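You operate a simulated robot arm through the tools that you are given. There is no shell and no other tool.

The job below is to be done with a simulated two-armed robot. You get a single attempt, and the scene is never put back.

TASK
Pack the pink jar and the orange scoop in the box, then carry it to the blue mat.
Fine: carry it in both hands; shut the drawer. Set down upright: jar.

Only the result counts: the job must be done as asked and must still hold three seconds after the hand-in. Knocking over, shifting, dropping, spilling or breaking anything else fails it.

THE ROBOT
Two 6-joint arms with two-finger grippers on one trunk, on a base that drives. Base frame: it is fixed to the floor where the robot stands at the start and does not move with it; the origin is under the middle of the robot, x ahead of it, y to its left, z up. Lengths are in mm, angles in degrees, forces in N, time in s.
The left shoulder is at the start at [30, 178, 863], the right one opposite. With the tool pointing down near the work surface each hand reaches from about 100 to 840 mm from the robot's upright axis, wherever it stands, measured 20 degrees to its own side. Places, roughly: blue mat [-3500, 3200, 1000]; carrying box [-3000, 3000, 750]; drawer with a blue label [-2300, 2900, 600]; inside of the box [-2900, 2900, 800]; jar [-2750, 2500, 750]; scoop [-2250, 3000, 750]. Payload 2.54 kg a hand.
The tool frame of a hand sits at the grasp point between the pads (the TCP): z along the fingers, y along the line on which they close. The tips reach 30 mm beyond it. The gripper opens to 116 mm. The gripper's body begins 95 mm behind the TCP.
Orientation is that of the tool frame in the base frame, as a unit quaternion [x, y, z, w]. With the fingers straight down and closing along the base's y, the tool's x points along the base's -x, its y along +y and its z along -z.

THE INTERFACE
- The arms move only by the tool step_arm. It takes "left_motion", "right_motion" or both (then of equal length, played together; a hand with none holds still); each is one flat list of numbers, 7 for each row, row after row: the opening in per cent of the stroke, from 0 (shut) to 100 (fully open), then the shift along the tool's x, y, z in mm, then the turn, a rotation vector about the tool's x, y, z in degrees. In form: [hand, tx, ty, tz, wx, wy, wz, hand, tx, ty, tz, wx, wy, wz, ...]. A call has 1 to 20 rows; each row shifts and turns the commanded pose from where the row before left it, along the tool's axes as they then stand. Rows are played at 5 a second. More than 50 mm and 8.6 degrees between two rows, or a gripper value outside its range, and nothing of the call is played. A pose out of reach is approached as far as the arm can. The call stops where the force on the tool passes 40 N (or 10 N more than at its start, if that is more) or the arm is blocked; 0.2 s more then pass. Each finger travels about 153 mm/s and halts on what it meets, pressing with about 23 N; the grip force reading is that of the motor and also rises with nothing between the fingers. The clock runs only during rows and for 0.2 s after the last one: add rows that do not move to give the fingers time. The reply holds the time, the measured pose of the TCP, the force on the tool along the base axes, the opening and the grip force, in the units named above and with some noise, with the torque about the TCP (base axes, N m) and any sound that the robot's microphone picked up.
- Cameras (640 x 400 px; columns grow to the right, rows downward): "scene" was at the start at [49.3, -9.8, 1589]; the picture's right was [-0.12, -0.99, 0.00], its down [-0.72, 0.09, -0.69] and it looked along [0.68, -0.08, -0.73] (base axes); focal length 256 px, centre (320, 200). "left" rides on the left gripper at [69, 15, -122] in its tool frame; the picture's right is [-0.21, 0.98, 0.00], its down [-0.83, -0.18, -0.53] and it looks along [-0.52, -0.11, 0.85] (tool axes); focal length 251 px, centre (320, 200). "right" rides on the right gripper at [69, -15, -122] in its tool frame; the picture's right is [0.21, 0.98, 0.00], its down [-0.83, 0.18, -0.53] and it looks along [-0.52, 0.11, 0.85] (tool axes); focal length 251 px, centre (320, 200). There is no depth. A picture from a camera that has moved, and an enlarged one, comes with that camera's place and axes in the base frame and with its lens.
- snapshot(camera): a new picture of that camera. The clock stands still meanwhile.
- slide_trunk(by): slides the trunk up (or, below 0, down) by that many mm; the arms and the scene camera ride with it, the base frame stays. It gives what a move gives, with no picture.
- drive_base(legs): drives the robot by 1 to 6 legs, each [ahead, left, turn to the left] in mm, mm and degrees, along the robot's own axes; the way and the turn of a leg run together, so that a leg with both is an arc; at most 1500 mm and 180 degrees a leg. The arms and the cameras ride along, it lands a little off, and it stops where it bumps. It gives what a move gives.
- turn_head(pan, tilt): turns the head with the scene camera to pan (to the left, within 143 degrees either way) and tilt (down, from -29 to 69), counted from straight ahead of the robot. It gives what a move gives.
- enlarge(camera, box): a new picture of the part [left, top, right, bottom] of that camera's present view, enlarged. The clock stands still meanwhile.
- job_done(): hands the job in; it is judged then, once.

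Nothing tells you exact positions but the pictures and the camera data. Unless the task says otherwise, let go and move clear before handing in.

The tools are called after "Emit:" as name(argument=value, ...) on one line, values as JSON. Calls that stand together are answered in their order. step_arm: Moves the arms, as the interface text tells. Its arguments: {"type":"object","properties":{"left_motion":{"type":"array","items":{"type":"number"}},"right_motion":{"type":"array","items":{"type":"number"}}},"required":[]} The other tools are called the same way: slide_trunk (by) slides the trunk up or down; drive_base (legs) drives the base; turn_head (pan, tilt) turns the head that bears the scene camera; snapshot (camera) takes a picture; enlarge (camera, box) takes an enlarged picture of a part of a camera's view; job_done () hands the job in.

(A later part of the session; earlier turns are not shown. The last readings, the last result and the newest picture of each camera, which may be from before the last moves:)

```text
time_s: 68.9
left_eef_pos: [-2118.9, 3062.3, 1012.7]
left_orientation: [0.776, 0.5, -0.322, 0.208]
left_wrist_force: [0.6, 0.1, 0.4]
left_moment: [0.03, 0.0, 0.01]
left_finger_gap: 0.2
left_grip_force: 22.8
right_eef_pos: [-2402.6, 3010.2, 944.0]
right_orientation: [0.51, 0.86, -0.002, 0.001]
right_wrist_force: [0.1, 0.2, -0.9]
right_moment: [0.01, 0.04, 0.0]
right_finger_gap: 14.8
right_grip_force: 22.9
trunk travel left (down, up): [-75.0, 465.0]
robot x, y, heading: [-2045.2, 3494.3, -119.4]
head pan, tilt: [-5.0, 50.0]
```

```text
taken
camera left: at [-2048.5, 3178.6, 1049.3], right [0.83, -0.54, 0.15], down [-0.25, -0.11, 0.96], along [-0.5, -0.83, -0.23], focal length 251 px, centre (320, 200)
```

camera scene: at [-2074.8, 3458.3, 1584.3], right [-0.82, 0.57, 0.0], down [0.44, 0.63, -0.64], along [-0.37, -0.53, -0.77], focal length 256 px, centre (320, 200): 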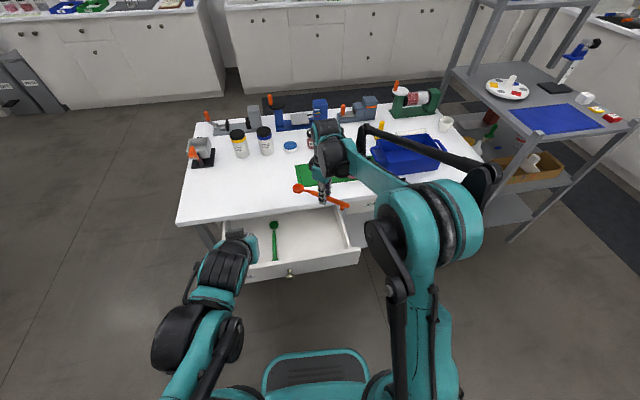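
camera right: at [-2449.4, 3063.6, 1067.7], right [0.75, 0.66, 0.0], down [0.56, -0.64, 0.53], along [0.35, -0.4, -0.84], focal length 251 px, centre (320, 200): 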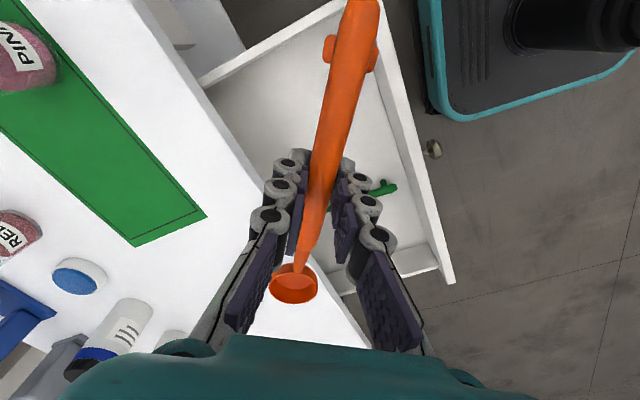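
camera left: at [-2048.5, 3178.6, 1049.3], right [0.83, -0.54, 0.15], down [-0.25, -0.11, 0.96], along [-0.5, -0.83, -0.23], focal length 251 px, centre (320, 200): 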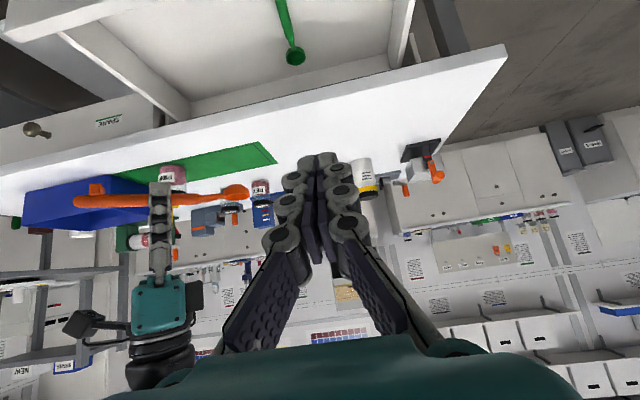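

The left hand is tilted as intended. Now I'll lower it outside the drawer front.

Emit:
step_arm(left_motion=[0, 32, 0, 32, 0, 0, 0, 0, 32, 0, 32, 0, 0, 0, 0, 32, 0, 32, 0, 0, 0, 0, 32, 0, 32, 0, 0, 0, 0, 32, 0, 32, 0, 0, 0, 0, 32, 0, 32, 0, 0, 0, 0, 32, 0, 32, 0, 0, 0, 0, 0, 0, 0, 0, 0, 0])

Emit:
snapshot(camera="left")

Emit:
snapshot(camera="scene")

```text
time_s: 70.7
left_eef_pos: [-2117.9, 3061.9, 886.7]
left_orientation: [0.777, 0.5, -0.322, 0.207]
left_wrist_force: [-0.2, 0.0, -0.1]
left_moment: [0.0, -0.02, 0.01]
left_finger_gap: 0.0
left_grip_force: 23.3
left hand out of reach, approached as far as the arm can: row 3, 4, 5, 6, 7
right_eef_pos: [-2403.5, 3009.7, 945.9]
right_orientation: [0.51, 0.86, -0.001, 0.0]
right_wrist_force: [-0.5, -0.1, -0.3]
right_moment: [0.0, 0.02, -0.03]
right_finger_gap: 14.7
right_grip_force: 23.3
trunk travel left (down, up): [-75.0, 465.0]
robot x, y, heading: [-2046.3, 3495.3, -119.7]
head pan, tilt: [-5.0, 50.0]
```

```text
taken
camera left: at [-2048.8, 3178.3, 925.1], right [0.83, -0.54, 0.15], down [-0.25, -0.11, 0.96], along [-0.5, -0.83, -0.23], focal length 251 px, centre (320, 200)
```

left: 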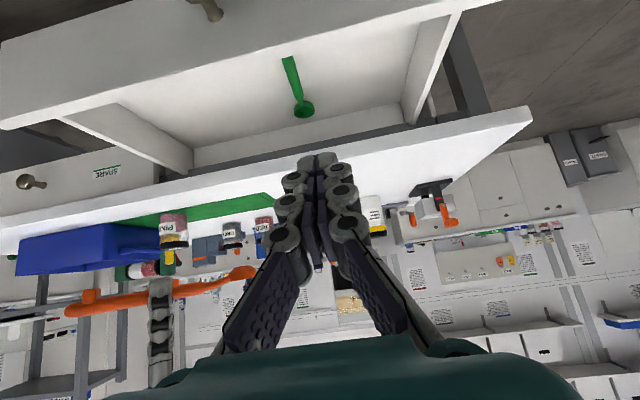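

```text
taken
camera scene: at [-2075.0, 3458.2, 1584.3], right [-0.82, 0.57, 0.0], down [0.44, 0.63, -0.64], along [-0.37, -0.53, -0.77], focal length 256 px, centre (320, 200)
```

scene: 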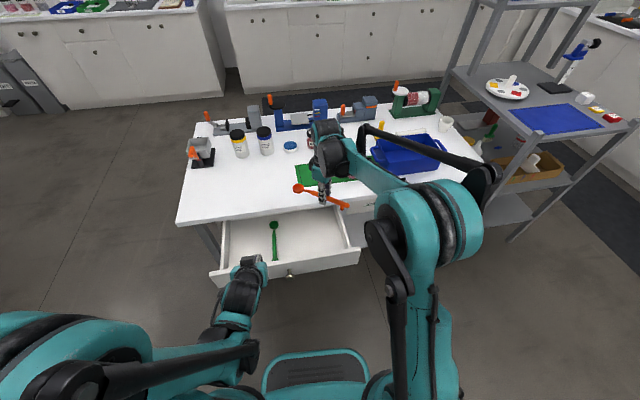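

The left arm can't fold that low this close in. I'll raise it a little to resync the commanded pose, then back the base off so the drawer front is at a comfortable reach.

Emit:
step_arm(left_motion=[0, -20, 0, -20, 0, 0, 0, 0, 0, 0, 0, 0, 0, 0])

Emit:
drive_base(legs=[[-220, 0, 0]])

Emit:
snapshot(camera="left")

Emit:
snapshot(camera="scene")

```text
time_s: 71.3
left_eef_pos: [-2119.0, 3061.9, 915.3]
left_orientation: [0.777, 0.5, -0.32, 0.208]
left_wrist_force: [-0.6, -0.8, 0.1]
left_moment: [0.01, -0.04, 0.02]
left_finger_gap: 0.0
left_grip_force: 22.9
right_eef_pos: [-2403.5, 3009.3, 944.4]
right_orientation: [0.51, 0.86, -0.001, 0.0]
right_wrist_force: [-0.2, -0.4, -0.6]
right_moment: [0.02, -0.05, -0.01]
right_finger_gap: 14.7
right_grip_force: 22.9
trunk travel left (down, up): [-75.0, 465.0]
robot x, y, heading: [-2046.4, 3497.6, -119.3]
head pan, tilt: [-5.0, 50.0]
```

```text
time_s: 73.0
left_eef_pos: [-2010.5, 3254.7, 915.4]
left_orientation: [0.777, 0.499, -0.323, 0.207]
left_wrist_force: [0.3, 0.1, -0.1]
left_moment: [-0.01, -0.04, 0.01]
left_finger_gap: 0.1
left_grip_force: 22.9
right_eef_pos: [-2294.0, 3203.6, 945.8]
right_orientation: [0.512, 0.859, -0.002, 0.0]
right_wrist_force: [0.6, -0.6, -0.1]
right_moment: [-0.01, 0.03, 0.0]
right_finger_gap: 14.6
right_grip_force: 23.2
trunk travel left (down, up): [-75.0, 465.0]
robot x, y, heading: [-1932.1, 3687.8, -119.5]
head pan, tilt: [-5.0, 50.0]
```

```text
taken
camera left: at [-1940.4, 3370.6, 953.3], right [0.82, -0.54, 0.15], down [-0.25, -0.11, 0.96], along [-0.51, -0.83, -0.23], focal length 251 px, centre (320, 200)
```

left: 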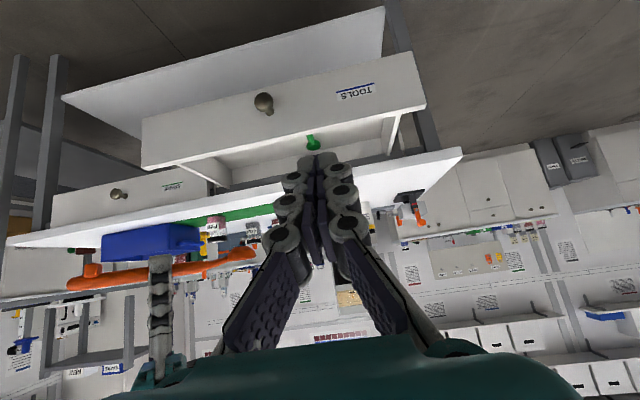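

```text
taken
camera scene: at [-1965.1, 3651.1, 1584.3], right [-0.82, 0.57, 0.0], down [0.44, 0.63, -0.64], along [-0.37, -0.53, -0.77], focal length 256 px, centre (320, 200)
```

scene: 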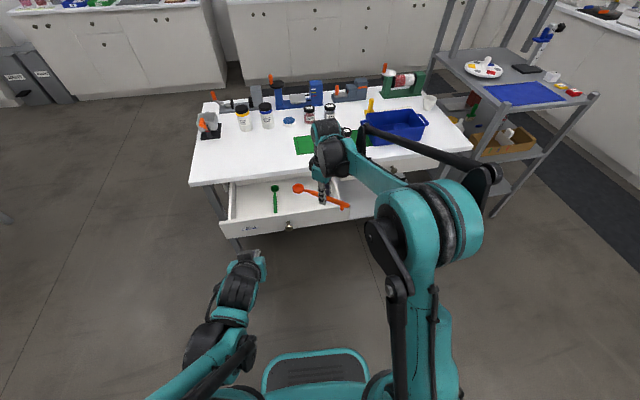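

The drawer front is well visible now, with its face from z≈608 to 722 and the knob near (-2204, 3076, 672). I'll move the left hand forward and down to just in front of the face, beside the knob.

Emit:
step_arm(left_motion=[0, -29.6, -8.5, 29.6, 0, 0, 0, 0, -29.6, -8.5, 29.6, 0, 0, 0, 0, -29.6, -8.5, 29.6, 0, 0, 0, 0, -29.6, -8.5, 29.6, 0, 0, 0, 0, -29.6, -8.5, 29.6, 0, 0, 0, 0, 32.4, 0, 32.4, 0, 0, 0, 0, 32.4, 0, 32.4, 0, 0, 0, 0, 32.4, 0, 32.4, 0, 0, 0, 0, 32.4, 0, 32.4, 0, 0, 0, 0, 32.4, 0, 32.4, 0, 0, 0, 0, 0, 0, 0, 0, 0, 0])

Emit:
snapshot(camera="left")

Emit:
snapshot(camera="scene")

```text
time_s: 75.4
left_eef_pos: [-2167.7, 3045.2, 721.0]
left_orientation: [0.777, 0.5, -0.321, 0.207]
left_wrist_force: [-0.7, 0.5, 0.3]
left_moment: [-0.03, 0.02, 0.02]
left_finger_gap: 0.0
left_grip_force: 23.0
left hand out of reach, approached as far as the arm can: row 9, 10
right_eef_pos: [-2294.5, 3201.9, 945.7]
right_orientation: [0.512, 0.859, -0.002, 0.001]
right_wrist_force: [-0.3, 0.0, -0.3]
right_moment: [0.01, 0.04, 0.01]
right_finger_gap: 14.9
right_grip_force: 22.9
trunk travel left (down, up): [-75.0, 465.0]
robot x, y, heading: [-1937.0, 3688.6, -120.0]
head pan, tilt: [-5.0, 50.0]
```

```text
taken
camera left: at [-2098.0, 3161.0, 758.7], right [0.82, -0.54, 0.15], down [-0.25, -0.11, 0.96], along [-0.51, -0.83, -0.23], focal length 251 px, centre (320, 200)
```

left: 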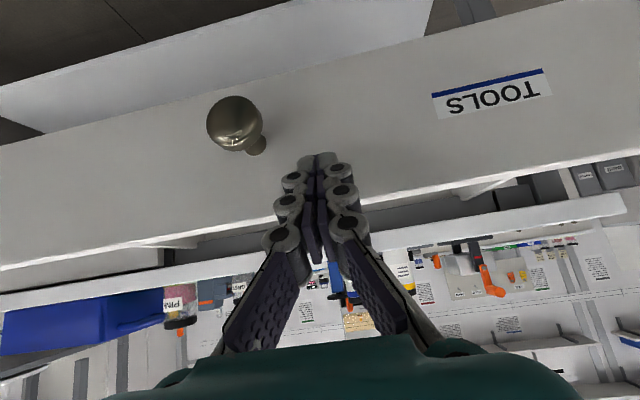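

```text
taken
camera scene: at [-1965.7, 3650.1, 1584.3], right [-0.82, 0.57, 0.0], down [0.44, 0.63, -0.64], along [-0.37, -0.53, -0.77], focal length 256 px, centre (320, 200)
```

scene: 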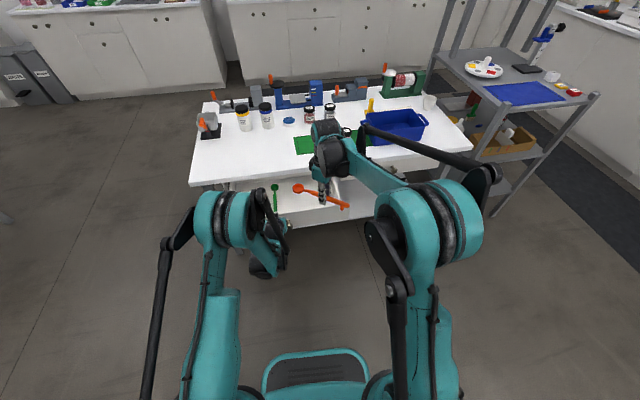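

The fingertips are just in front of the upper part of the drawer face, left of the knob. I'll push forward gently.

Emit:
step_arm(left_motion=[0, -12, 0, 12, 0, 0, 0, 0, -12, 0, 12, 0, 0, 0, 0, -12, 0, 12, 0, 0, 0, 0, -12, 0, 12, 0, 0, 0, 0, -12, 0, 12, 0, 0, 0, 0, 0, 0, 0, 0, 0, 0])

Emit:
snapshot(camera="left")

```text
time_s: 76.8
left_eef_pos: [-2200.8, 2968.4, 719.1]
left_orientation: [0.777, 0.499, -0.323, 0.207]
left_wrist_force: [-0.1, 0.1, 1.4]
left_moment: [0.01, 0.01, 0.01]
left_finger_gap: 0.0
left_grip_force: 28.4
right_eef_pos: [-2295.2, 3203.0, 945.9]
right_orientation: [0.511, 0.86, -0.001, 0.0]
right_wrist_force: [-0.5, -0.4, -0.5]
right_moment: [0.01, 0.03, 0.0]
right_finger_gap: 14.6
right_grip_force: 23.0
trunk travel left (down, up): [-75.0, 465.0]
robot x, y, heading: [-1933.3, 3686.4, -119.8]
head pan, tilt: [-5.0, 50.0]
```

```text
taken
camera left: at [-2130.3, 3084.7, 756.7], right [0.83, -0.54, 0.15], down [-0.25, -0.11, 0.96], along [-0.51, -0.83, -0.23], focal length 251 px, centre (320, 200)
```

left: 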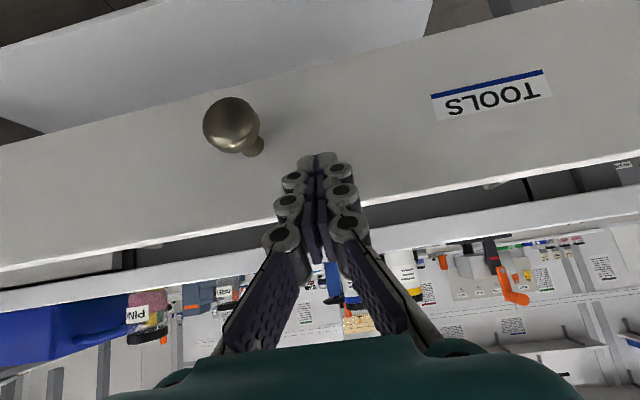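

The drawer is sliding in. I'll back off slightly, drop 18 mm to stay below the table edge, then keep pushing.

Emit:
step_arm(left_motion=[0, 6, 0, -6, 0, 0, 0, 0, 13, 0, 13, 0, 0, 0, 0, -12, 0, 12, 0, 0, 0, 0, -12, 0, 12, 0, 0, 0, 0, -12, 0, 12, 0, 0, 0, 0, -12, 0, 12, 0, 0, 0, 0, -12, 0, 12, 0, 0, 0, 0, 0, 0, 0, 0, 0, 0])

Emit:
snapshot(camera="left")

Emit:
snapshot(camera="scene")

```text
time_s: 78.6
left_eef_pos: [-2232.9, 2898.2, 701.8]
left_orientation: [0.777, 0.499, -0.322, 0.207]
left_wrist_force: [-0.7, 0.1, -0.3]
left_moment: [-0.01, 0.01, 0.02]
left_finger_gap: 0.0
left_grip_force: 28.6
right_eef_pos: [-2296.4, 3202.5, 946.5]
right_orientation: [0.511, 0.86, -0.001, 0.001]
right_wrist_force: [-0.6, -0.7, -0.5]
right_moment: [-0.02, 0.0, -0.03]
right_finger_gap: 14.7
right_grip_force: 22.9
trunk travel left (down, up): [-75.0, 465.0]
robot x, y, heading: [-1936.0, 3685.0, -119.8]
head pan, tilt: [-5.0, 50.0]
```

```text
taken
camera left: at [-2162.9, 3014.3, 738.8], right [0.82, -0.54, 0.15], down [-0.25, -0.11, 0.96], along [-0.51, -0.83, -0.23], focal length 251 px, centre (320, 200)
```

left: 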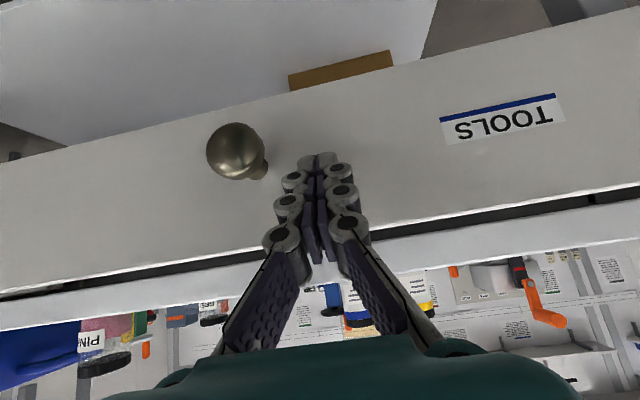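

```text
taken
camera scene: at [-1965.9, 3649.7, 1584.3], right [-0.82, 0.57, 0.0], down [0.44, 0.63, -0.64], along [-0.37, -0.53, -0.77], focal length 256 px, centre (320, 200)
```

scene: 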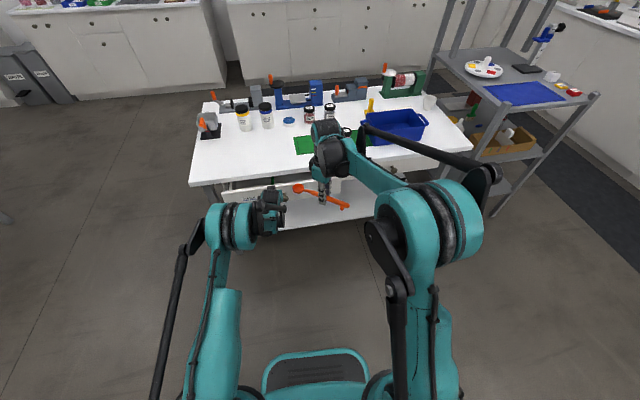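

About 50 mm remain. Continuing, with smaller steps towards the end.

Emit:
step_arm(left_motion=[0, -12, 0, 12, 0, 0, 0, 0, -12, 0, 12, 0, 0, 0, 0, -6, 0, 6, 0, 0, 0, 0, -4, 0, 4, 0, 0, 0, 0, 0, 0, 0, 0, 0, 0])

Emit:
snapshot(camera="left")

```text
time_s: 79.8
left_eef_pos: [-2252.1, 2855.9, 701.2]
left_orientation: [0.778, 0.499, -0.322, 0.207]
left_wrist_force: [1.7, 1.2, 0.8]
left_moment: [0.02, -0.03, 0.0]
left_finger_gap: 0.0
left_grip_force: 28.4
right_eef_pos: [-2294.6, 3202.2, 945.4]
right_orientation: [0.511, 0.86, -0.001, 0.0]
right_wrist_force: [0.3, 0.2, -1.2]
right_moment: [-0.02, 0.0, 0.03]
right_finger_gap: 14.8
right_grip_force: 23.5
trunk travel left (down, up): [-75.0, 465.0]
robot x, y, heading: [-1932.6, 3686.9, -119.6]
head pan, tilt: [-5.0, 50.0]
```

```text
taken
camera left: at [-2182.6, 2971.6, 739.0], right [0.82, -0.54, 0.15], down [-0.25, -0.11, 0.96], along [-0.51, -0.83, -0.23], focal length 251 px, centre (320, 200)
```

left: 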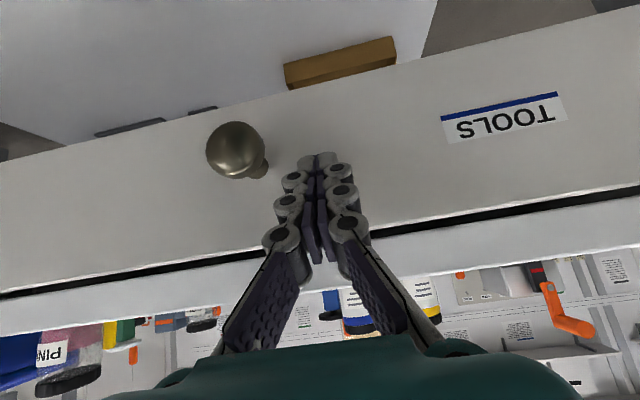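

Still sliding freely, with a narrow gap left. I'll push on in small steps until it seats.

Emit:
step_arm(left_motion=[0, -6, 0, 6, 0, 0, 0, 0, -5, 0, 5, 0, 0, 0, 0, -4, 0, 4, 0, 0, 0, 0, -3, 0, 3, 0, 0, 0, 0, 0, 0, 0, 0, 0, 0])

Emit:
snapshot(camera="left")

```text
time_s: 81.0
left_eef_pos: [-2262.9, 2832.2, 700.2]
left_orientation: [0.777, 0.5, -0.322, 0.207]
left_wrist_force: [-0.4, 2.3, 0.7]
left_moment: [0.01, 0.0, 0.02]
left_finger_gap: 0.0
left_grip_force: 28.7
right_eef_pos: [-2295.4, 3203.6, 945.3]
right_orientation: [0.512, 0.859, -0.001, 0.0]
right_wrist_force: [0.0, -0.6, 0.1]
right_moment: [0.03, 0.0, 0.01]
right_finger_gap: 14.9
right_grip_force: 22.8
trunk travel left (down, up): [-75.0, 465.0]
robot x, y, heading: [-1934.8, 3685.9, -119.7]
head pan, tilt: [-5.0, 50.0]
```

```text
taken
camera left: at [-2193.5, 2947.7, 738.0], right [0.82, -0.54, 0.15], down [-0.25, -0.11, 0.96], along [-0.51, -0.83, -0.23], focal length 251 px, centre (320, 200)
```

left: 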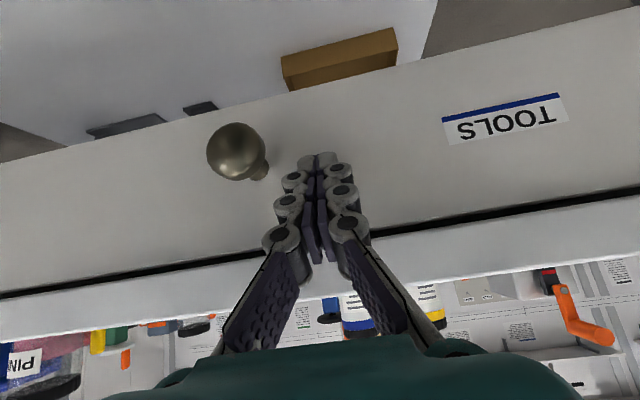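

Emit:
step_arm(left_motion=[0, -3, 0, 3, 0, 0, 0, 0, -3, 0, 3, 0, 0, 0, 0, -3, 0, 3, 0, 0, 0, 0, 0, 0, 0, 0, 0, 0])

Emit:
snapshot(camera="left")

Emit:
enlarge(camera="scene", box=[180, 130, 440, 240])

```text
time_s: 82.0
left_eef_pos: [-2267.0, 2820.9, 701.2]
left_orientation: [0.778, 0.499, -0.322, 0.206]
left_wrist_force: [6.4, 13.7, -3.7]
left_moment: [0.21, -0.14, 0.02]
left_finger_gap: 5.9
left_grip_force: 28.8
right_eef_pos: [-2294.5, 3203.1, 946.8]
right_orientation: [0.511, 0.86, 0.0, 0.0]
right_wrist_force: [0.2, 0.3, -0.1]
right_moment: [-0.01, 0.02, 0.0]
right_finger_gap: 14.7
right_grip_force: 23.4
trunk travel left (down, up): [-75.0, 465.0]
robot x, y, heading: [-1936.5, 3687.7, -120.0]
head pan, tilt: [-5.0, 50.0]
```

```text
taken
camera left: at [-2197.9, 2937.5, 738.9], right [0.82, -0.54, 0.15], down [-0.25, -0.11, 0.96], along [-0.51, -0.83, -0.23], focal length 251 px, centre (320, 200)
```

left: 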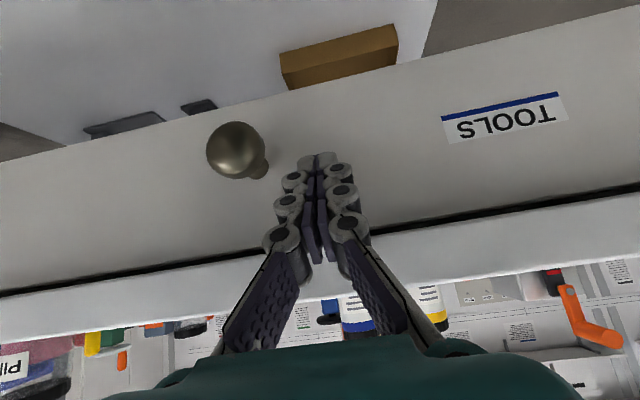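

```text
2.46 times, centred on (310, 185) of scene
camera zoom: at [-1965.6, 3650.4, 1584.2], right [-0.82, 0.57, 0.0], down [0.44, 0.63, -0.64], along [-0.37, -0.53, -0.77], focal length 631 px, centre (345, 237)
```

zoom: 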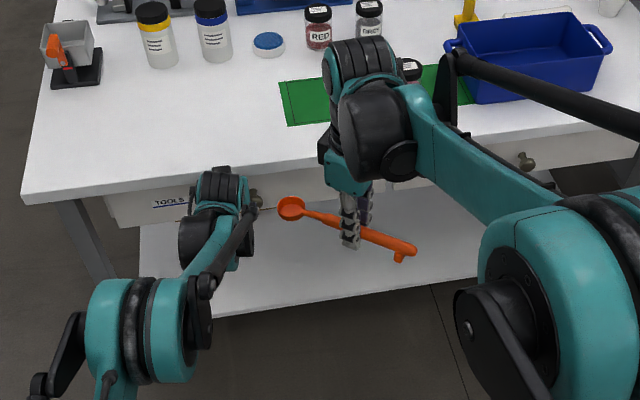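

Resistance has risen to about 15 N, so the drawer seems seated. I'll give one more small push to confirm, then withdraw.

Emit:
step_arm(left_motion=[0, -2, 0, 2, 0, 0, 0, 0, -2, 0, 2, 0, 0, 0, 0, 0, 0, 0, 0, 0, 0])

Emit:
step_arm(left_motion=[0, 15, 0, -15, 0, 0, 0, 0, 25, 0, -25, 0, 0, 0, 0, 25, 0, -25, 0, 0, 0, 0, 0, 0, 0, 0, 0, 0])

Emit:
snapshot(camera="left")

```text
time_s: 82.6
left_eef_pos: [-2267.9, 2821.7, 702.2]
left_orientation: [0.778, 0.5, -0.319, 0.207]
left_wrist_force: [2.1, 3.4, 0.8]
left_moment: [0.06, -0.03, -0.01]
left_finger_gap: 5.8
left_grip_force: 28.5
left hand out of reach, approached as far as the arm can: row 1
right_eef_pos: [-2295.6, 3203.1, 946.3]
right_orientation: [0.511, 0.859, -0.002, 0.0]
right_wrist_force: [0.5, -0.6, -0.7]
right_moment: [0.02, -0.01, 0.01]
right_finger_gap: 14.8
right_grip_force: 23.0
trunk travel left (down, up): [-75.0, 465.0]
robot x, y, heading: [-1933.8, 3685.3, -119.9]
head pan, tilt: [-5.0, 50.0]
stopped in row 3 (left hand): the force on the tool passed its limit at 42 N (the readings are from after the stop); the commanded pose is now the measured one
```

```text
time_s: 83.6
left_eef_pos: [-2229.5, 2904.1, 701.3]
left_orientation: [0.779, 0.5, -0.319, 0.205]
left_wrist_force: [0.2, -0.3, 0.6]
left_moment: [-0.01, 0.0, -0.03]
left_finger_gap: 0.0
left_grip_force: 28.6
right_eef_pos: [-2295.3, 3202.5, 944.6]
right_orientation: [0.511, 0.859, -0.002, 0.0]
right_wrist_force: [-0.4, -0.3, -0.5]
right_moment: [0.0, -0.03, 0.05]
right_finger_gap: 14.6
right_grip_force: 22.7
trunk travel left (down, up): [-75.0, 465.0]
robot x, y, heading: [-1937.3, 3690.9, -119.8]
head pan, tilt: [-5.0, 50.0]
```

```text
taken
camera left: at [-2160.0, 3019.5, 740.2], right [0.82, -0.55, 0.15], down [-0.25, -0.12, 0.96], along [-0.51, -0.83, -0.24], focal length 251 px, centre (320, 200)
```

left: 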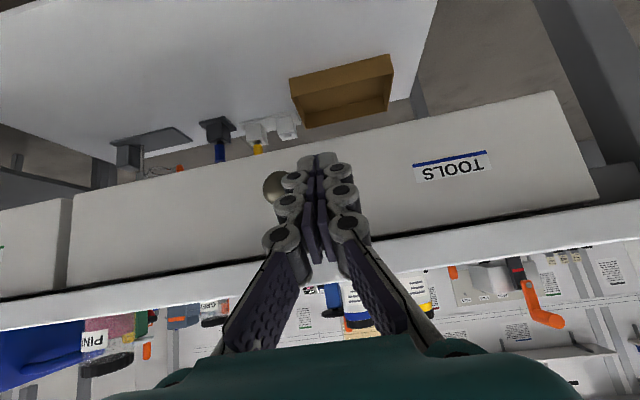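

The TOOLS drawer is shut and flush with the SPARE one. I'll move the right hand (with the scoop) aside, then raise the left hand and straighten it.

Emit:
step_arm(right_motion=[0, 42.7, -26, 0, 0, 0, 0, 0, 42.7, -26, 0, 0, 0, 0, 0, 42.7, -26, 0, 0, 0, 0, 0, 0, 0, 0, 0, 0, 0])

Emit:
step_arm(left_motion=[0, -31.3, 0, -31.3, 0, 0, 0, 0, -31.3, 0, -31.3, 0, 0, 0, 0, -31.3, 0, -31.3, 0, 0, 0, 0, -31.3, 0, -31.3, 0, 0, 0, 0, -31.3, 0, -31.3, 0, 0, 0, 0, -31.3, 0, -31.3, 0, 0, 0, 0, -31.3, 0, -31.3, 0, 0, 0, 0, 0, 0, 0, 0, 7.5, 0, 0, 0, 0, 0, 0, 7.5, 0, 0, 0, 0, 0, 0, 7.5, 0, 0, 0, 0, 0, 0, 7.5, 0, 0, 0, 0, 0, 0, 7.5, 0, 0, 0, 0, 0, 0, 7.5, 0, 0, 0, 0, 0, 0, 0, 0])

Emit:
snapshot(camera="scene")

```text
time_s: 84.6
left_eef_pos: [-2230.2, 2903.0, 700.7]
left_orientation: [0.778, 0.5, -0.319, 0.205]
left_wrist_force: [-0.8, 0.1, -0.1]
left_moment: [-0.02, 0.0, -0.02]
left_finger_gap: 0.0
left_grip_force: 28.4
right_eef_pos: [-2422.1, 3280.2, 943.7]
right_orientation: [0.512, 0.859, -0.001, 0.001]
right_wrist_force: [-0.5, 0.1, -0.4]
right_moment: [0.01, -0.01, -0.01]
right_finger_gap: 14.6
right_grip_force: 23.5
trunk travel left (down, up): [-75.0, 465.0]
robot x, y, heading: [-1934.4, 3692.1, -120.0]
head pan, tilt: [-5.0, 50.0]
```

```text
time_s: 87.6
left_eef_pos: [-2199.2, 2949.7, 995.7]
left_orientation: [0.842, 0.54, 0.003, -0.002]
left_wrist_force: [0.2, -0.4, -0.7]
left_moment: [0.0, 0.0, 0.02]
left_finger_gap: 0.1
left_grip_force: 28.8
left hand out of reach, approached as far as the arm can: row 12, 13
right_eef_pos: [-2421.2, 3281.0, 945.4]
right_orientation: [0.512, 0.859, -0.001, 0.0]
right_wrist_force: [0.8, 0.2, -0.1]
right_moment: [-0.01, 0.01, 0.02]
right_finger_gap: 14.7
right_grip_force: 23.1
trunk travel left (down, up): [-75.0, 465.0]
robot x, y, heading: [-1935.0, 3686.3, -119.9]
head pan, tilt: [-5.0, 50.0]
```

```text
taken
camera scene: at [-1965.3, 3651.4, 1584.4], right [-0.82, 0.57, 0.0], down [0.44, 0.63, -0.64], along [-0.37, -0.53, -0.77], focal length 256 px, centre (320, 200)
```

scene: 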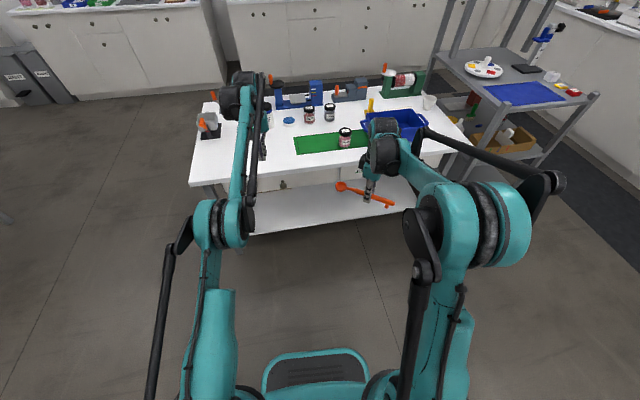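

The table is clear of contact. I'll retract the left hand, then drive sideways and forward to the box, keeping the scoop well above everything.

Emit:
step_arm(left_motion=[60, 45, 0, -5, 0, 0, 0, 60, 45, 0, -5, 0, 0, 0, 60, 45, 0, -5, 0, 0, 0, 60, 45, 0, -5, 0, 0, 0, 60, 45, 0, 0, 0, 0, 0, 60, 45, 0, 0, 0, 0, 0, 60, 0, 0, 0, 0, 0, 0])

Emit:
drive_base(legs=[[0, -450, 5.5], [350, 0, 0]])

Emit:
turn_head(pan=-10, tilt=45)

Emit:
snapshot(camera="scene")

Emit:
snapshot(camera="right")

```text
time_s: 89.2
left_eef_pos: [-2090.6, 3196.0, 1015.5]
left_orientation: [0.842, 0.539, 0.002, -0.002]
left_wrist_force: [-0.2, -0.3, -0.5]
left_moment: [0.01, -0.04, 0.02]
left_finger_gap: 69.7
left_grip_force: 0.0
right_eef_pos: [-2421.6, 3278.9, 943.3]
right_orientation: [0.512, 0.859, 0.0, 0.0]
right_wrist_force: [-0.5, -1.1, -0.1]
right_moment: [-0.02, 0.03, 0.02]
right_finger_gap: 14.8
right_grip_force: 23.7
trunk travel left (down, up): [-75.0, 465.0]
robot x, y, heading: [-1939.2, 3687.4, -120.0]
head pan, tilt: [-5.0, 50.0]
```

```text
time_s: 93.8
left_eef_pos: [-2570.7, 3063.4, 1016.1]
left_orientation: [0.81, 0.586, 0.002, -0.002]
left_wrist_force: [-0.3, -0.3, -0.1]
left_moment: [0.04, -0.02, -0.02]
left_finger_gap: 69.6
left_grip_force: 0.0
right_eef_pos: [-2908.7, 3110.1, 943.7]
right_orientation: [0.463, 0.886, -0.001, 0.0]
right_wrist_force: [0.9, -1.2, -0.9]
right_moment: [0.01, 0.02, -0.03]
right_finger_gap: 14.7
right_grip_force: 23.2
trunk travel left (down, up): [-75.0, 465.0]
robot x, y, heading: [-2473.0, 3569.3, -113.4]
head pan, tilt: [-5.0, 50.0]
```

```text
time_s: 94.4
left_eef_pos: [-2570.2, 3064.5, 1015.7]
left_orientation: [0.81, 0.586, 0.003, -0.002]
left_wrist_force: [0.8, 0.2, -0.3]
left_moment: [0.0, -0.02, 0.03]
left_finger_gap: 69.6
left_grip_force: 0.1
right_eef_pos: [-2909.9, 3111.3, 945.0]
right_orientation: [0.463, 0.886, -0.001, 0.0]
right_wrist_force: [-1.0, 0.1, -0.7]
right_moment: [0.03, 0.03, 0.0]
right_finger_gap: 14.4
right_grip_force: 22.5
trunk travel left (down, up): [-75.0, 465.0]
robot x, y, heading: [-2474.0, 3568.9, -113.3]
head pan, tilt: [-10.0, 45.0]
```

```text
taken
camera scene: at [-2505.3, 3529.6, 1591.2], right [-0.83, 0.55, 0.0], down [0.39, 0.59, -0.71], along [-0.39, -0.59, -0.71], focal length 256 px, centre (320, 200)
```

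scene: 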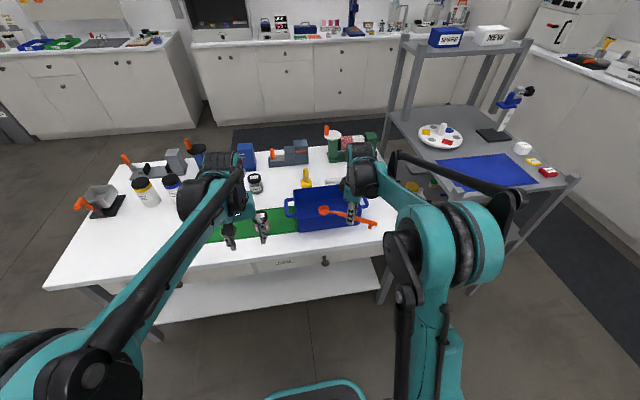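

```text
taken
camera right: at [-2961.4, 3159.3, 1066.2], right [0.68, 0.73, 0.0], down [0.62, -0.57, 0.53], along [0.39, -0.36, -0.84], focal length 251 px, centre (320, 200)
```

right: 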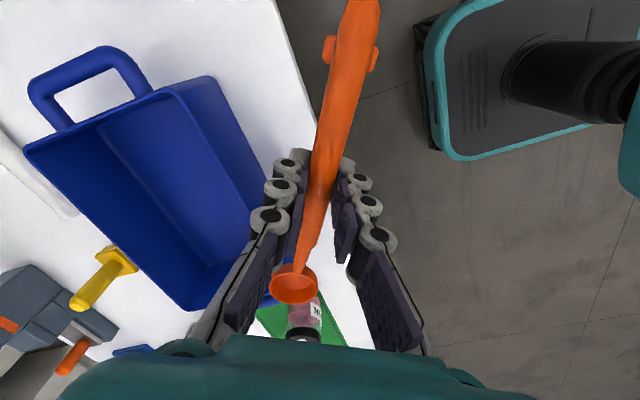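

The box is ahead-right and clear. I'll move 150 mm closer, then take precise views for placing the scoop.

Emit:
drive_base(legs=[[150, 0, 0]])

Emit:
snapshot(camera="right")

Emit:
snapshot(camera="left")

Emit:
snapshot(camera="scene")

```text
time_s: 95.8
left_eef_pos: [-2630.3, 2925.1, 1015.4]
left_orientation: [0.81, 0.587, 0.003, -0.003]
left_wrist_force: [-0.2, -0.7, -0.6]
left_moment: [0.07, -0.01, -0.02]
left_finger_gap: 69.8
left_grip_force: 0.0
right_eef_pos: [-2969.7, 2971.3, 943.3]
right_orientation: [0.463, 0.887, -0.002, 0.0]
right_wrist_force: [0.2, -1.0, -1.3]
right_moment: [0.07, 0.0, -0.04]
right_finger_gap: 14.7
right_grip_force: 23.4
trunk travel left (down, up): [-75.0, 465.0]
robot x, y, heading: [-2530.2, 3428.5, -113.7]
head pan, tilt: [-10.0, 45.0]
```

```text
taken
camera right: at [-3021.4, 3019.3, 1065.4], right [0.68, 0.73, 0.0], down [0.62, -0.57, 0.53], along [0.39, -0.36, -0.85], focal length 251 px, centre (320, 200)
```

right: 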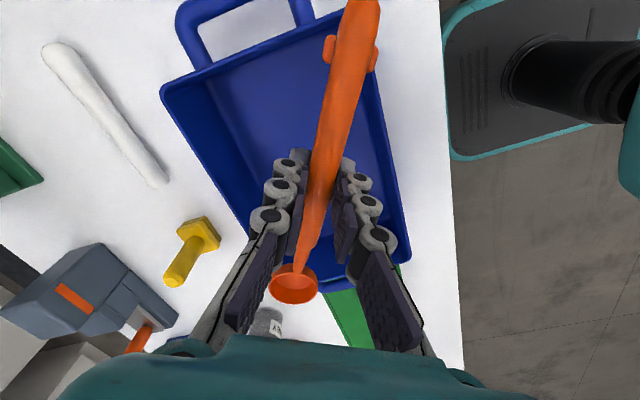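

```text
taken
camera left: at [-2594.9, 2984.9, 1138.1], right [0.86, -0.51, 0.0], down [-0.43, -0.73, 0.53], along [-0.27, -0.45, -0.85], focal length 251 px, centre (320, 200)
```

left: 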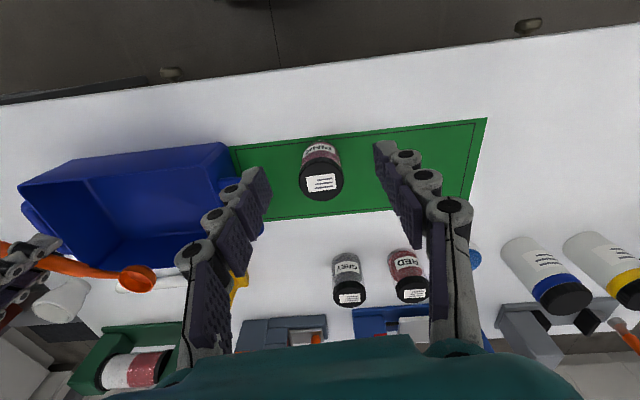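

```text
taken
camera scene: at [-2566.0, 3389.4, 1591.1], right [-0.84, 0.55, 0.0], down [0.39, 0.59, -0.71], along [-0.39, -0.59, -0.71], focal length 256 px, centre (320, 200)
```

scene: 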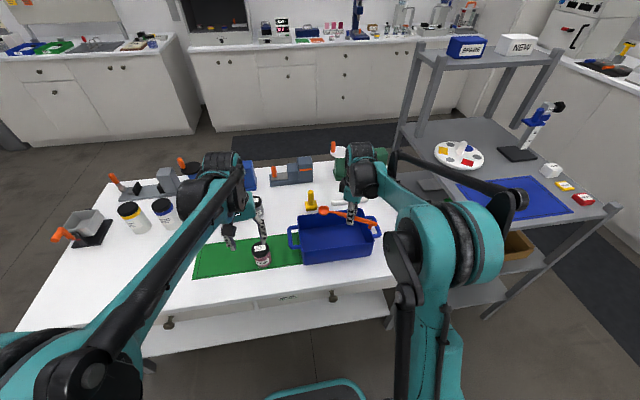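

The box centre comes out at about (-2940, 2923), rim z≈848, about 250 × 158 mm. I'll turn the scoop parallel to the box's long side and hover over its front half.

Emit:
step_arm(right_motion=[0, -8, 0, 0, 0, 0, -7.7, 0, -7, 0, 0, 0, 0, -7.7, 0, -7, 0, 0, 0, 0, -7.7, 0, -7, -1, 0, 0, 0, -7.7, 0, 0, 0, 0, 0, 0, 0])

Emit:
snapshot(camera="right")

Emit:
enlarge(camera="scene", box=[260, 180, 400, 280])

Emit:
enlarge(camera="left", box=[0, 120, 280, 300])

```text
time_s: 97.0
left_eef_pos: [-2630.2, 2926.6, 1016.3]
left_orientation: [0.81, 0.586, 0.003, -0.002]
left_wrist_force: [1.3, -0.4, 0.3]
left_moment: [0.0, 0.01, 0.0]
left_finger_gap: 69.5
left_grip_force: 0.1
right_eef_pos: [-2949.3, 2950.0, 945.3]
right_orientation: [0.209, 0.978, 0.0, 0.0]
right_wrist_force: [0.2, 0.8, -0.1]
right_moment: [-0.02, 0.01, -0.01]
right_finger_gap: 14.7
right_grip_force: 23.2
trunk travel left (down, up): [-75.0, 465.0]
robot x, y, heading: [-2533.3, 3433.1, -113.1]
head pan, tilt: [-10.0, 45.0]
```

```text
taken
camera right: at [-3018.0, 2965.7, 1066.7], right [0.2, 0.98, 0.0], down [0.83, -0.17, 0.53], along [0.52, -0.11, -0.85], focal length 251 px, centre (320, 200)
```

right: 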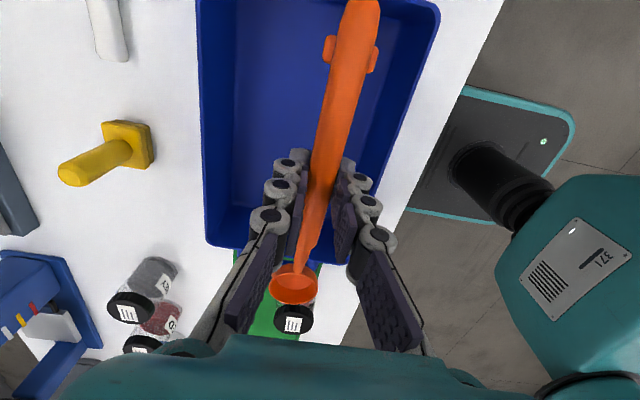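

```text
4.00 times, centred on (330, 230) of scene
camera zoom: at [-2565.3, 3391.2, 1591.2], right [-0.83, 0.55, 0.0], down [0.39, 0.59, -0.71], along [-0.39, -0.59, -0.71], focal length 1026 px, centre (280, 80)
```

zoom: 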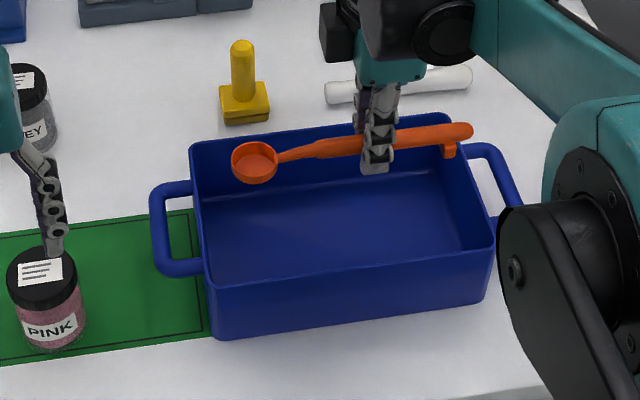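

```text
2.22 times, centred on (140, 210) of left
camera zoom: at [-2594.4, 2986.1, 1138.7], right [0.86, -0.51, 0.0], down [-0.43, -0.73, 0.53], along [-0.27, -0.45, -0.85], focal length 559 px, centre (720, 178)
```

zoom: 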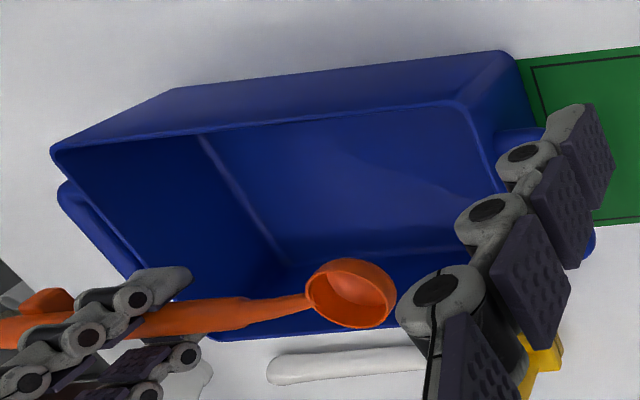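

The scoop is parallel with the box and about 10 mm short of the line I want. I'll shift it slightly toward me and lower it into the front half.

Emit:
step_arm(right_motion=[0, -3, 10, 20, 0, 0, 0, 0, 0, 0, 40, 0, 0, 0, 0, 0, 0, 40, 0, 0, 0, 0, 0, 0, 30, 0, 0, 0, 0, 0, 0, 0, 0, 0, 0])

Emit:
snapshot(camera="right")

Emit:
enlarge(camera="scene", box=[260, 180, 400, 280])

Emit:
enlarge(camera="left", box=[0, 120, 280, 300])

```text
time_s: 98.2
left_eef_pos: [-2628.8, 2928.0, 1016.6]
left_orientation: [0.81, 0.587, 0.002, -0.002]
left_wrist_force: [1.2, 0.5, 0.0]
left_moment: [-0.02, -0.02, -0.03]
left_finger_gap: 69.9
left_grip_force: 0.0
right_eef_pos: [-2938.7, 2959.1, 814.2]
right_orientation: [0.211, 0.978, -0.002, -0.001]
right_wrist_force: [0.8, 0.2, -0.6]
right_moment: [0.02, 0.02, 0.0]
right_finger_gap: 14.8
right_grip_force: 22.7
trunk travel left (down, up): [-75.0, 465.0]
robot x, y, heading: [-2531.2, 3430.7, -113.4]
head pan, tilt: [-10.0, 45.0]
```

```text
taken
camera right: at [-3009.1, 2975.3, 936.0], right [0.21, 0.98, 0.0], down [0.83, -0.17, 0.53], along [0.52, -0.11, -0.85], focal length 251 px, centre (320, 200)
```

right: 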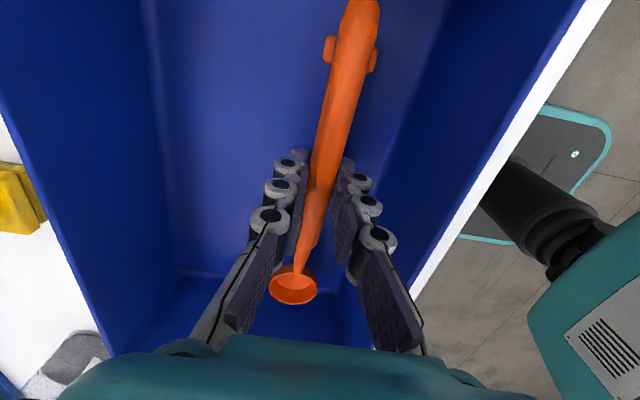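

```text
4.00 times, centred on (330, 230) of scene
camera zoom: at [-2565.0, 3391.5, 1591.2], right [-0.84, 0.55, 0.0], down [0.39, 0.59, -0.71], along [-0.39, -0.59, -0.71], focal length 1026 px, centre (280, 80)
```

zoom: 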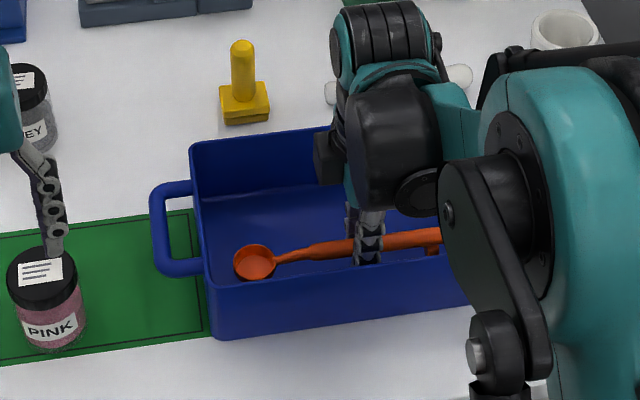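

```text
2.22 times, centred on (140, 210) of left
camera zoom: at [-2594.2, 2986.3, 1138.9], right [0.86, -0.51, 0.0], down [-0.43, -0.73, 0.53], along [-0.27, -0.45, -0.85], focal length 559 px, centre (720, 178)
```

zoom: 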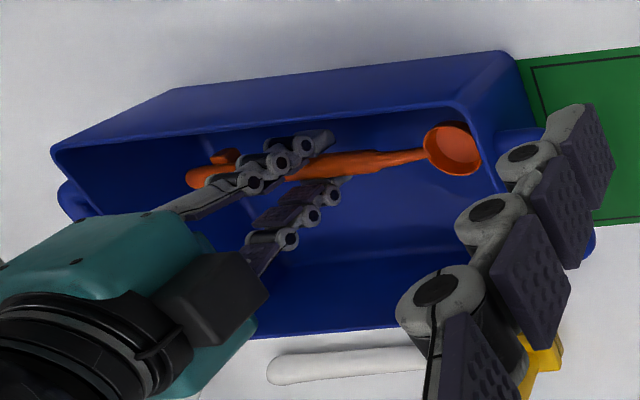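

The scoop is inside the box and lined up along the front side. I'm lowering it the last bit and releasing gently.

Emit:
step_arm(right_motion=[0, 0, 0, 10, 0, 0, 0, 0, 0, 0, 6, 0, 0, 0, 0, 0, 0, 4, 0, 0, 0, 0, 0, 0, 0, 0, 0, 0])

Emit:
snapshot(camera="right")

```text
time_s: 99.2
left_eef_pos: [-2629.8, 2926.2, 1016.2]
left_orientation: [0.81, 0.587, 0.003, -0.002]
left_wrist_force: [-0.1, -0.4, 0.2]
left_moment: [0.01, -0.01, 0.01]
left_finger_gap: 69.6
left_grip_force: 0.2
right_eef_pos: [-2941.4, 2960.0, 795.4]
right_orientation: [0.211, 0.978, -0.001, -0.001]
right_wrist_force: [1.0, -1.3, -1.1]
right_moment: [-0.01, 0.04, 0.05]
right_finger_gap: 14.8
right_grip_force: 22.7
trunk travel left (down, up): [-75.0, 465.0]
robot x, y, heading: [-2532.5, 3431.3, -113.7]
head pan, tilt: [-10.0, 45.0]
```

```text
taken
camera right: at [-3010.3, 2974.5, 917.0], right [0.21, 0.98, 0.0], down [0.83, -0.17, 0.53], along [0.52, -0.11, -0.85], focal length 251 px, centre (320, 200)
```

right: 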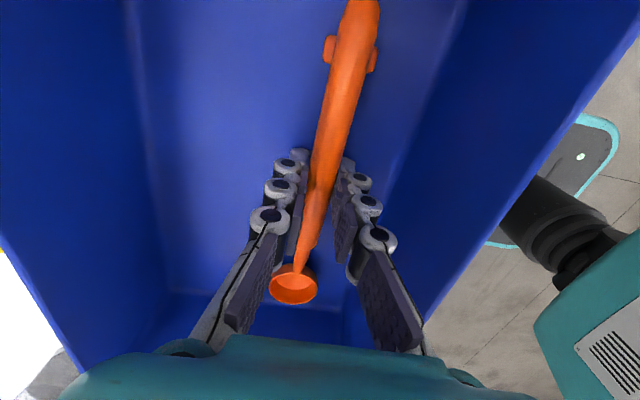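

Emit:
step_arm(right_motion=[0, 0, 0, 2, 0, 0, 0, 0, 0, 0, 1.5, 0, 0, 0, 0, 0, 0, 0, 0, 0, 0])

Emit:
step_arm(right_motion=[0, 0, 0, 1, 0, 0, 0, 0, 0, 0, 1, 0, 0, 0, 0, 0, 0, 0, 0, 0, 0])

```text
time_s: 100.0
left_eef_pos: [-2628.1, 2927.9, 1016.4]
left_orientation: [0.809, 0.587, 0.003, -0.001]
left_wrist_force: [1.0, -0.3, 0.0]
left_moment: [0.0, 0.0, 0.02]
left_finger_gap: 69.6
left_grip_force: 0.2
right_eef_pos: [-2941.3, 2960.0, 793.2]
right_orientation: [0.211, 0.977, -0.002, 0.0]
right_wrist_force: [-0.1, 2.0, 26.0]
right_moment: [0.02, -0.34, 0.02]
right_finger_gap: 14.6
right_grip_force: 22.3
trunk travel left (down, up): [-75.0, 465.0]
robot x, y, heading: [-2528.2, 3429.7, -113.4]
head pan, tilt: [-10.0, 45.0]
stopped in row 3 (right hand): the force on the tool passed its limit at 42 N (the readings are from after the stop); the commanded pose is now the measured one
```

```text
time_s: 100.4
left_eef_pos: [-2627.8, 2927.8, 1014.9]
left_orientation: [0.809, 0.587, 0.002, -0.001]
left_wrist_force: [-0.1, -0.4, 0.3]
left_moment: [-0.03, 0.03, 0.0]
left_finger_gap: 69.5
left_grip_force: 0.1
right_eef_pos: [-2940.3, 2959.2, 794.1]
right_orientation: [0.21, 0.978, -0.004, -0.001]
right_wrist_force: [2.1, 2.0, 27.3]
right_moment: [0.11, -0.34, 0.05]
right_finger_gap: 14.5
right_grip_force: 23.3
trunk travel left (down, up): [-75.0, 465.0]
robot x, y, heading: [-2533.9, 3428.9, -113.6]
head pan, tilt: [-10.0, 45.0]
stopped in row 2 (right hand): the force on the tool passed its limit at 42 N (the readings are from after the stop); the commanded pose is now the measured one
```

The scoop is on the box floor. I'll ease off the pressure, open slightly and rise out.

Emit:
step_arm(right_motion=[0, 0, 0, -1.5, 0, 0, 0, 24, 0, 0, 0, 0, 0, 0, 24, 0, 0, 0, 0, 0, 0, 24, 0, 0, 0, 0, 0, 0])

Emit:
snapshot(camera="right")

```text
time_s: 101.4
left_eef_pos: [-2629.4, 2926.4, 1015.6]
left_orientation: [0.81, 0.587, 0.001, -0.001]
left_wrist_force: [0.7, -0.1, -0.8]
left_moment: [-0.02, -0.04, -0.01]
left_finger_gap: 69.7
left_grip_force: 0.1
right_eef_pos: [-2942.2, 2959.7, 794.0]
right_orientation: [0.21, 0.978, -0.002, -0.001]
right_wrist_force: [4.2, -0.9, 14.5]
right_moment: [0.04, -0.15, -0.01]
right_finger_gap: 27.1
right_grip_force: 5.6
trunk travel left (down, up): [-75.0, 465.0]
robot x, y, heading: [-2533.3, 3433.0, -113.3]
head pan, tilt: [-10.0, 45.0]
```

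```text
taken
camera right: at [-3010.8, 2974.3, 915.9], right [0.21, 0.98, -0.01], down [0.83, -0.17, 0.53], along [0.52, -0.11, -0.85], focal length 251 px, centre (320, 200)
```

right: 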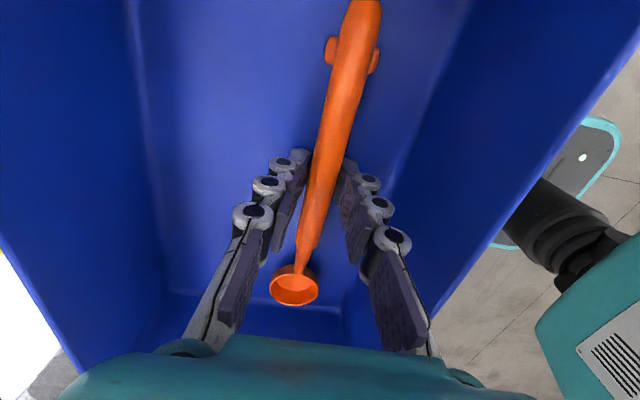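

Emit:
step_arm(right_motion=[24, 0, 0, -5, 0, 0, 0, 24, 0, 0, -15, 0, 0, 0, 24, 0, 0, -30, 0, 0, 0, 24, 0, 0, -45, 0, 0, 0, 24, 0, 0, -45, 0, 0, 0, 24, 0, 0, -45, 0, 0, 0, 24, 0, 0, 0, 0, 0, 0])

Emit:
snapshot(camera="right")

Emit:
snapshot(camera="scene")

```text
time_s: 103.0
left_eef_pos: [-2629.7, 2926.3, 1015.5]
left_orientation: [0.81, 0.586, 0.003, -0.001]
left_wrist_force: [-0.7, -0.9, -0.5]
left_moment: [-0.01, 0.0, -0.01]
left_finger_gap: 69.7
left_grip_force: 0.1
right_eef_pos: [-2941.1, 2958.9, 977.5]
right_orientation: [0.211, 0.978, -0.003, -0.001]
right_wrist_force: [-0.5, 0.7, 0.2]
right_moment: [0.0, 0.01, 0.03]
right_finger_gap: 27.7
right_grip_force: 0.1
trunk travel left (down, up): [-75.0, 465.0]
robot x, y, heading: [-2531.3, 3434.4, -113.4]
head pan, tilt: [-10.0, 45.0]
```

```text
taken
camera right: at [-3010.1, 2974.7, 1099.9], right [0.21, 0.98, 0.0], down [0.83, -0.17, 0.53], along [0.52, -0.11, -0.85], focal length 251 px, centre (320, 200)
```

right: 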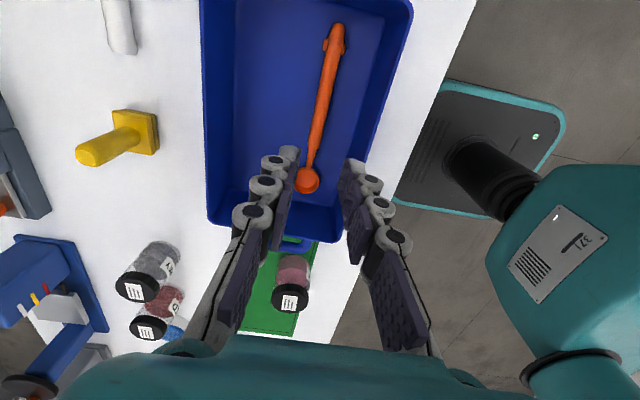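

```text
taken
camera scene: at [-2565.4, 3390.8, 1591.1], right [-0.83, 0.55, 0.0], down [0.39, 0.59, -0.71], along [-0.39, -0.59, -0.71], focal length 256 px, centre (320, 200)
```

scene: 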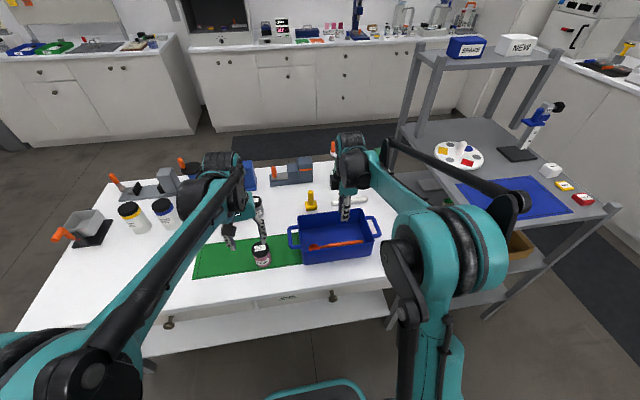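

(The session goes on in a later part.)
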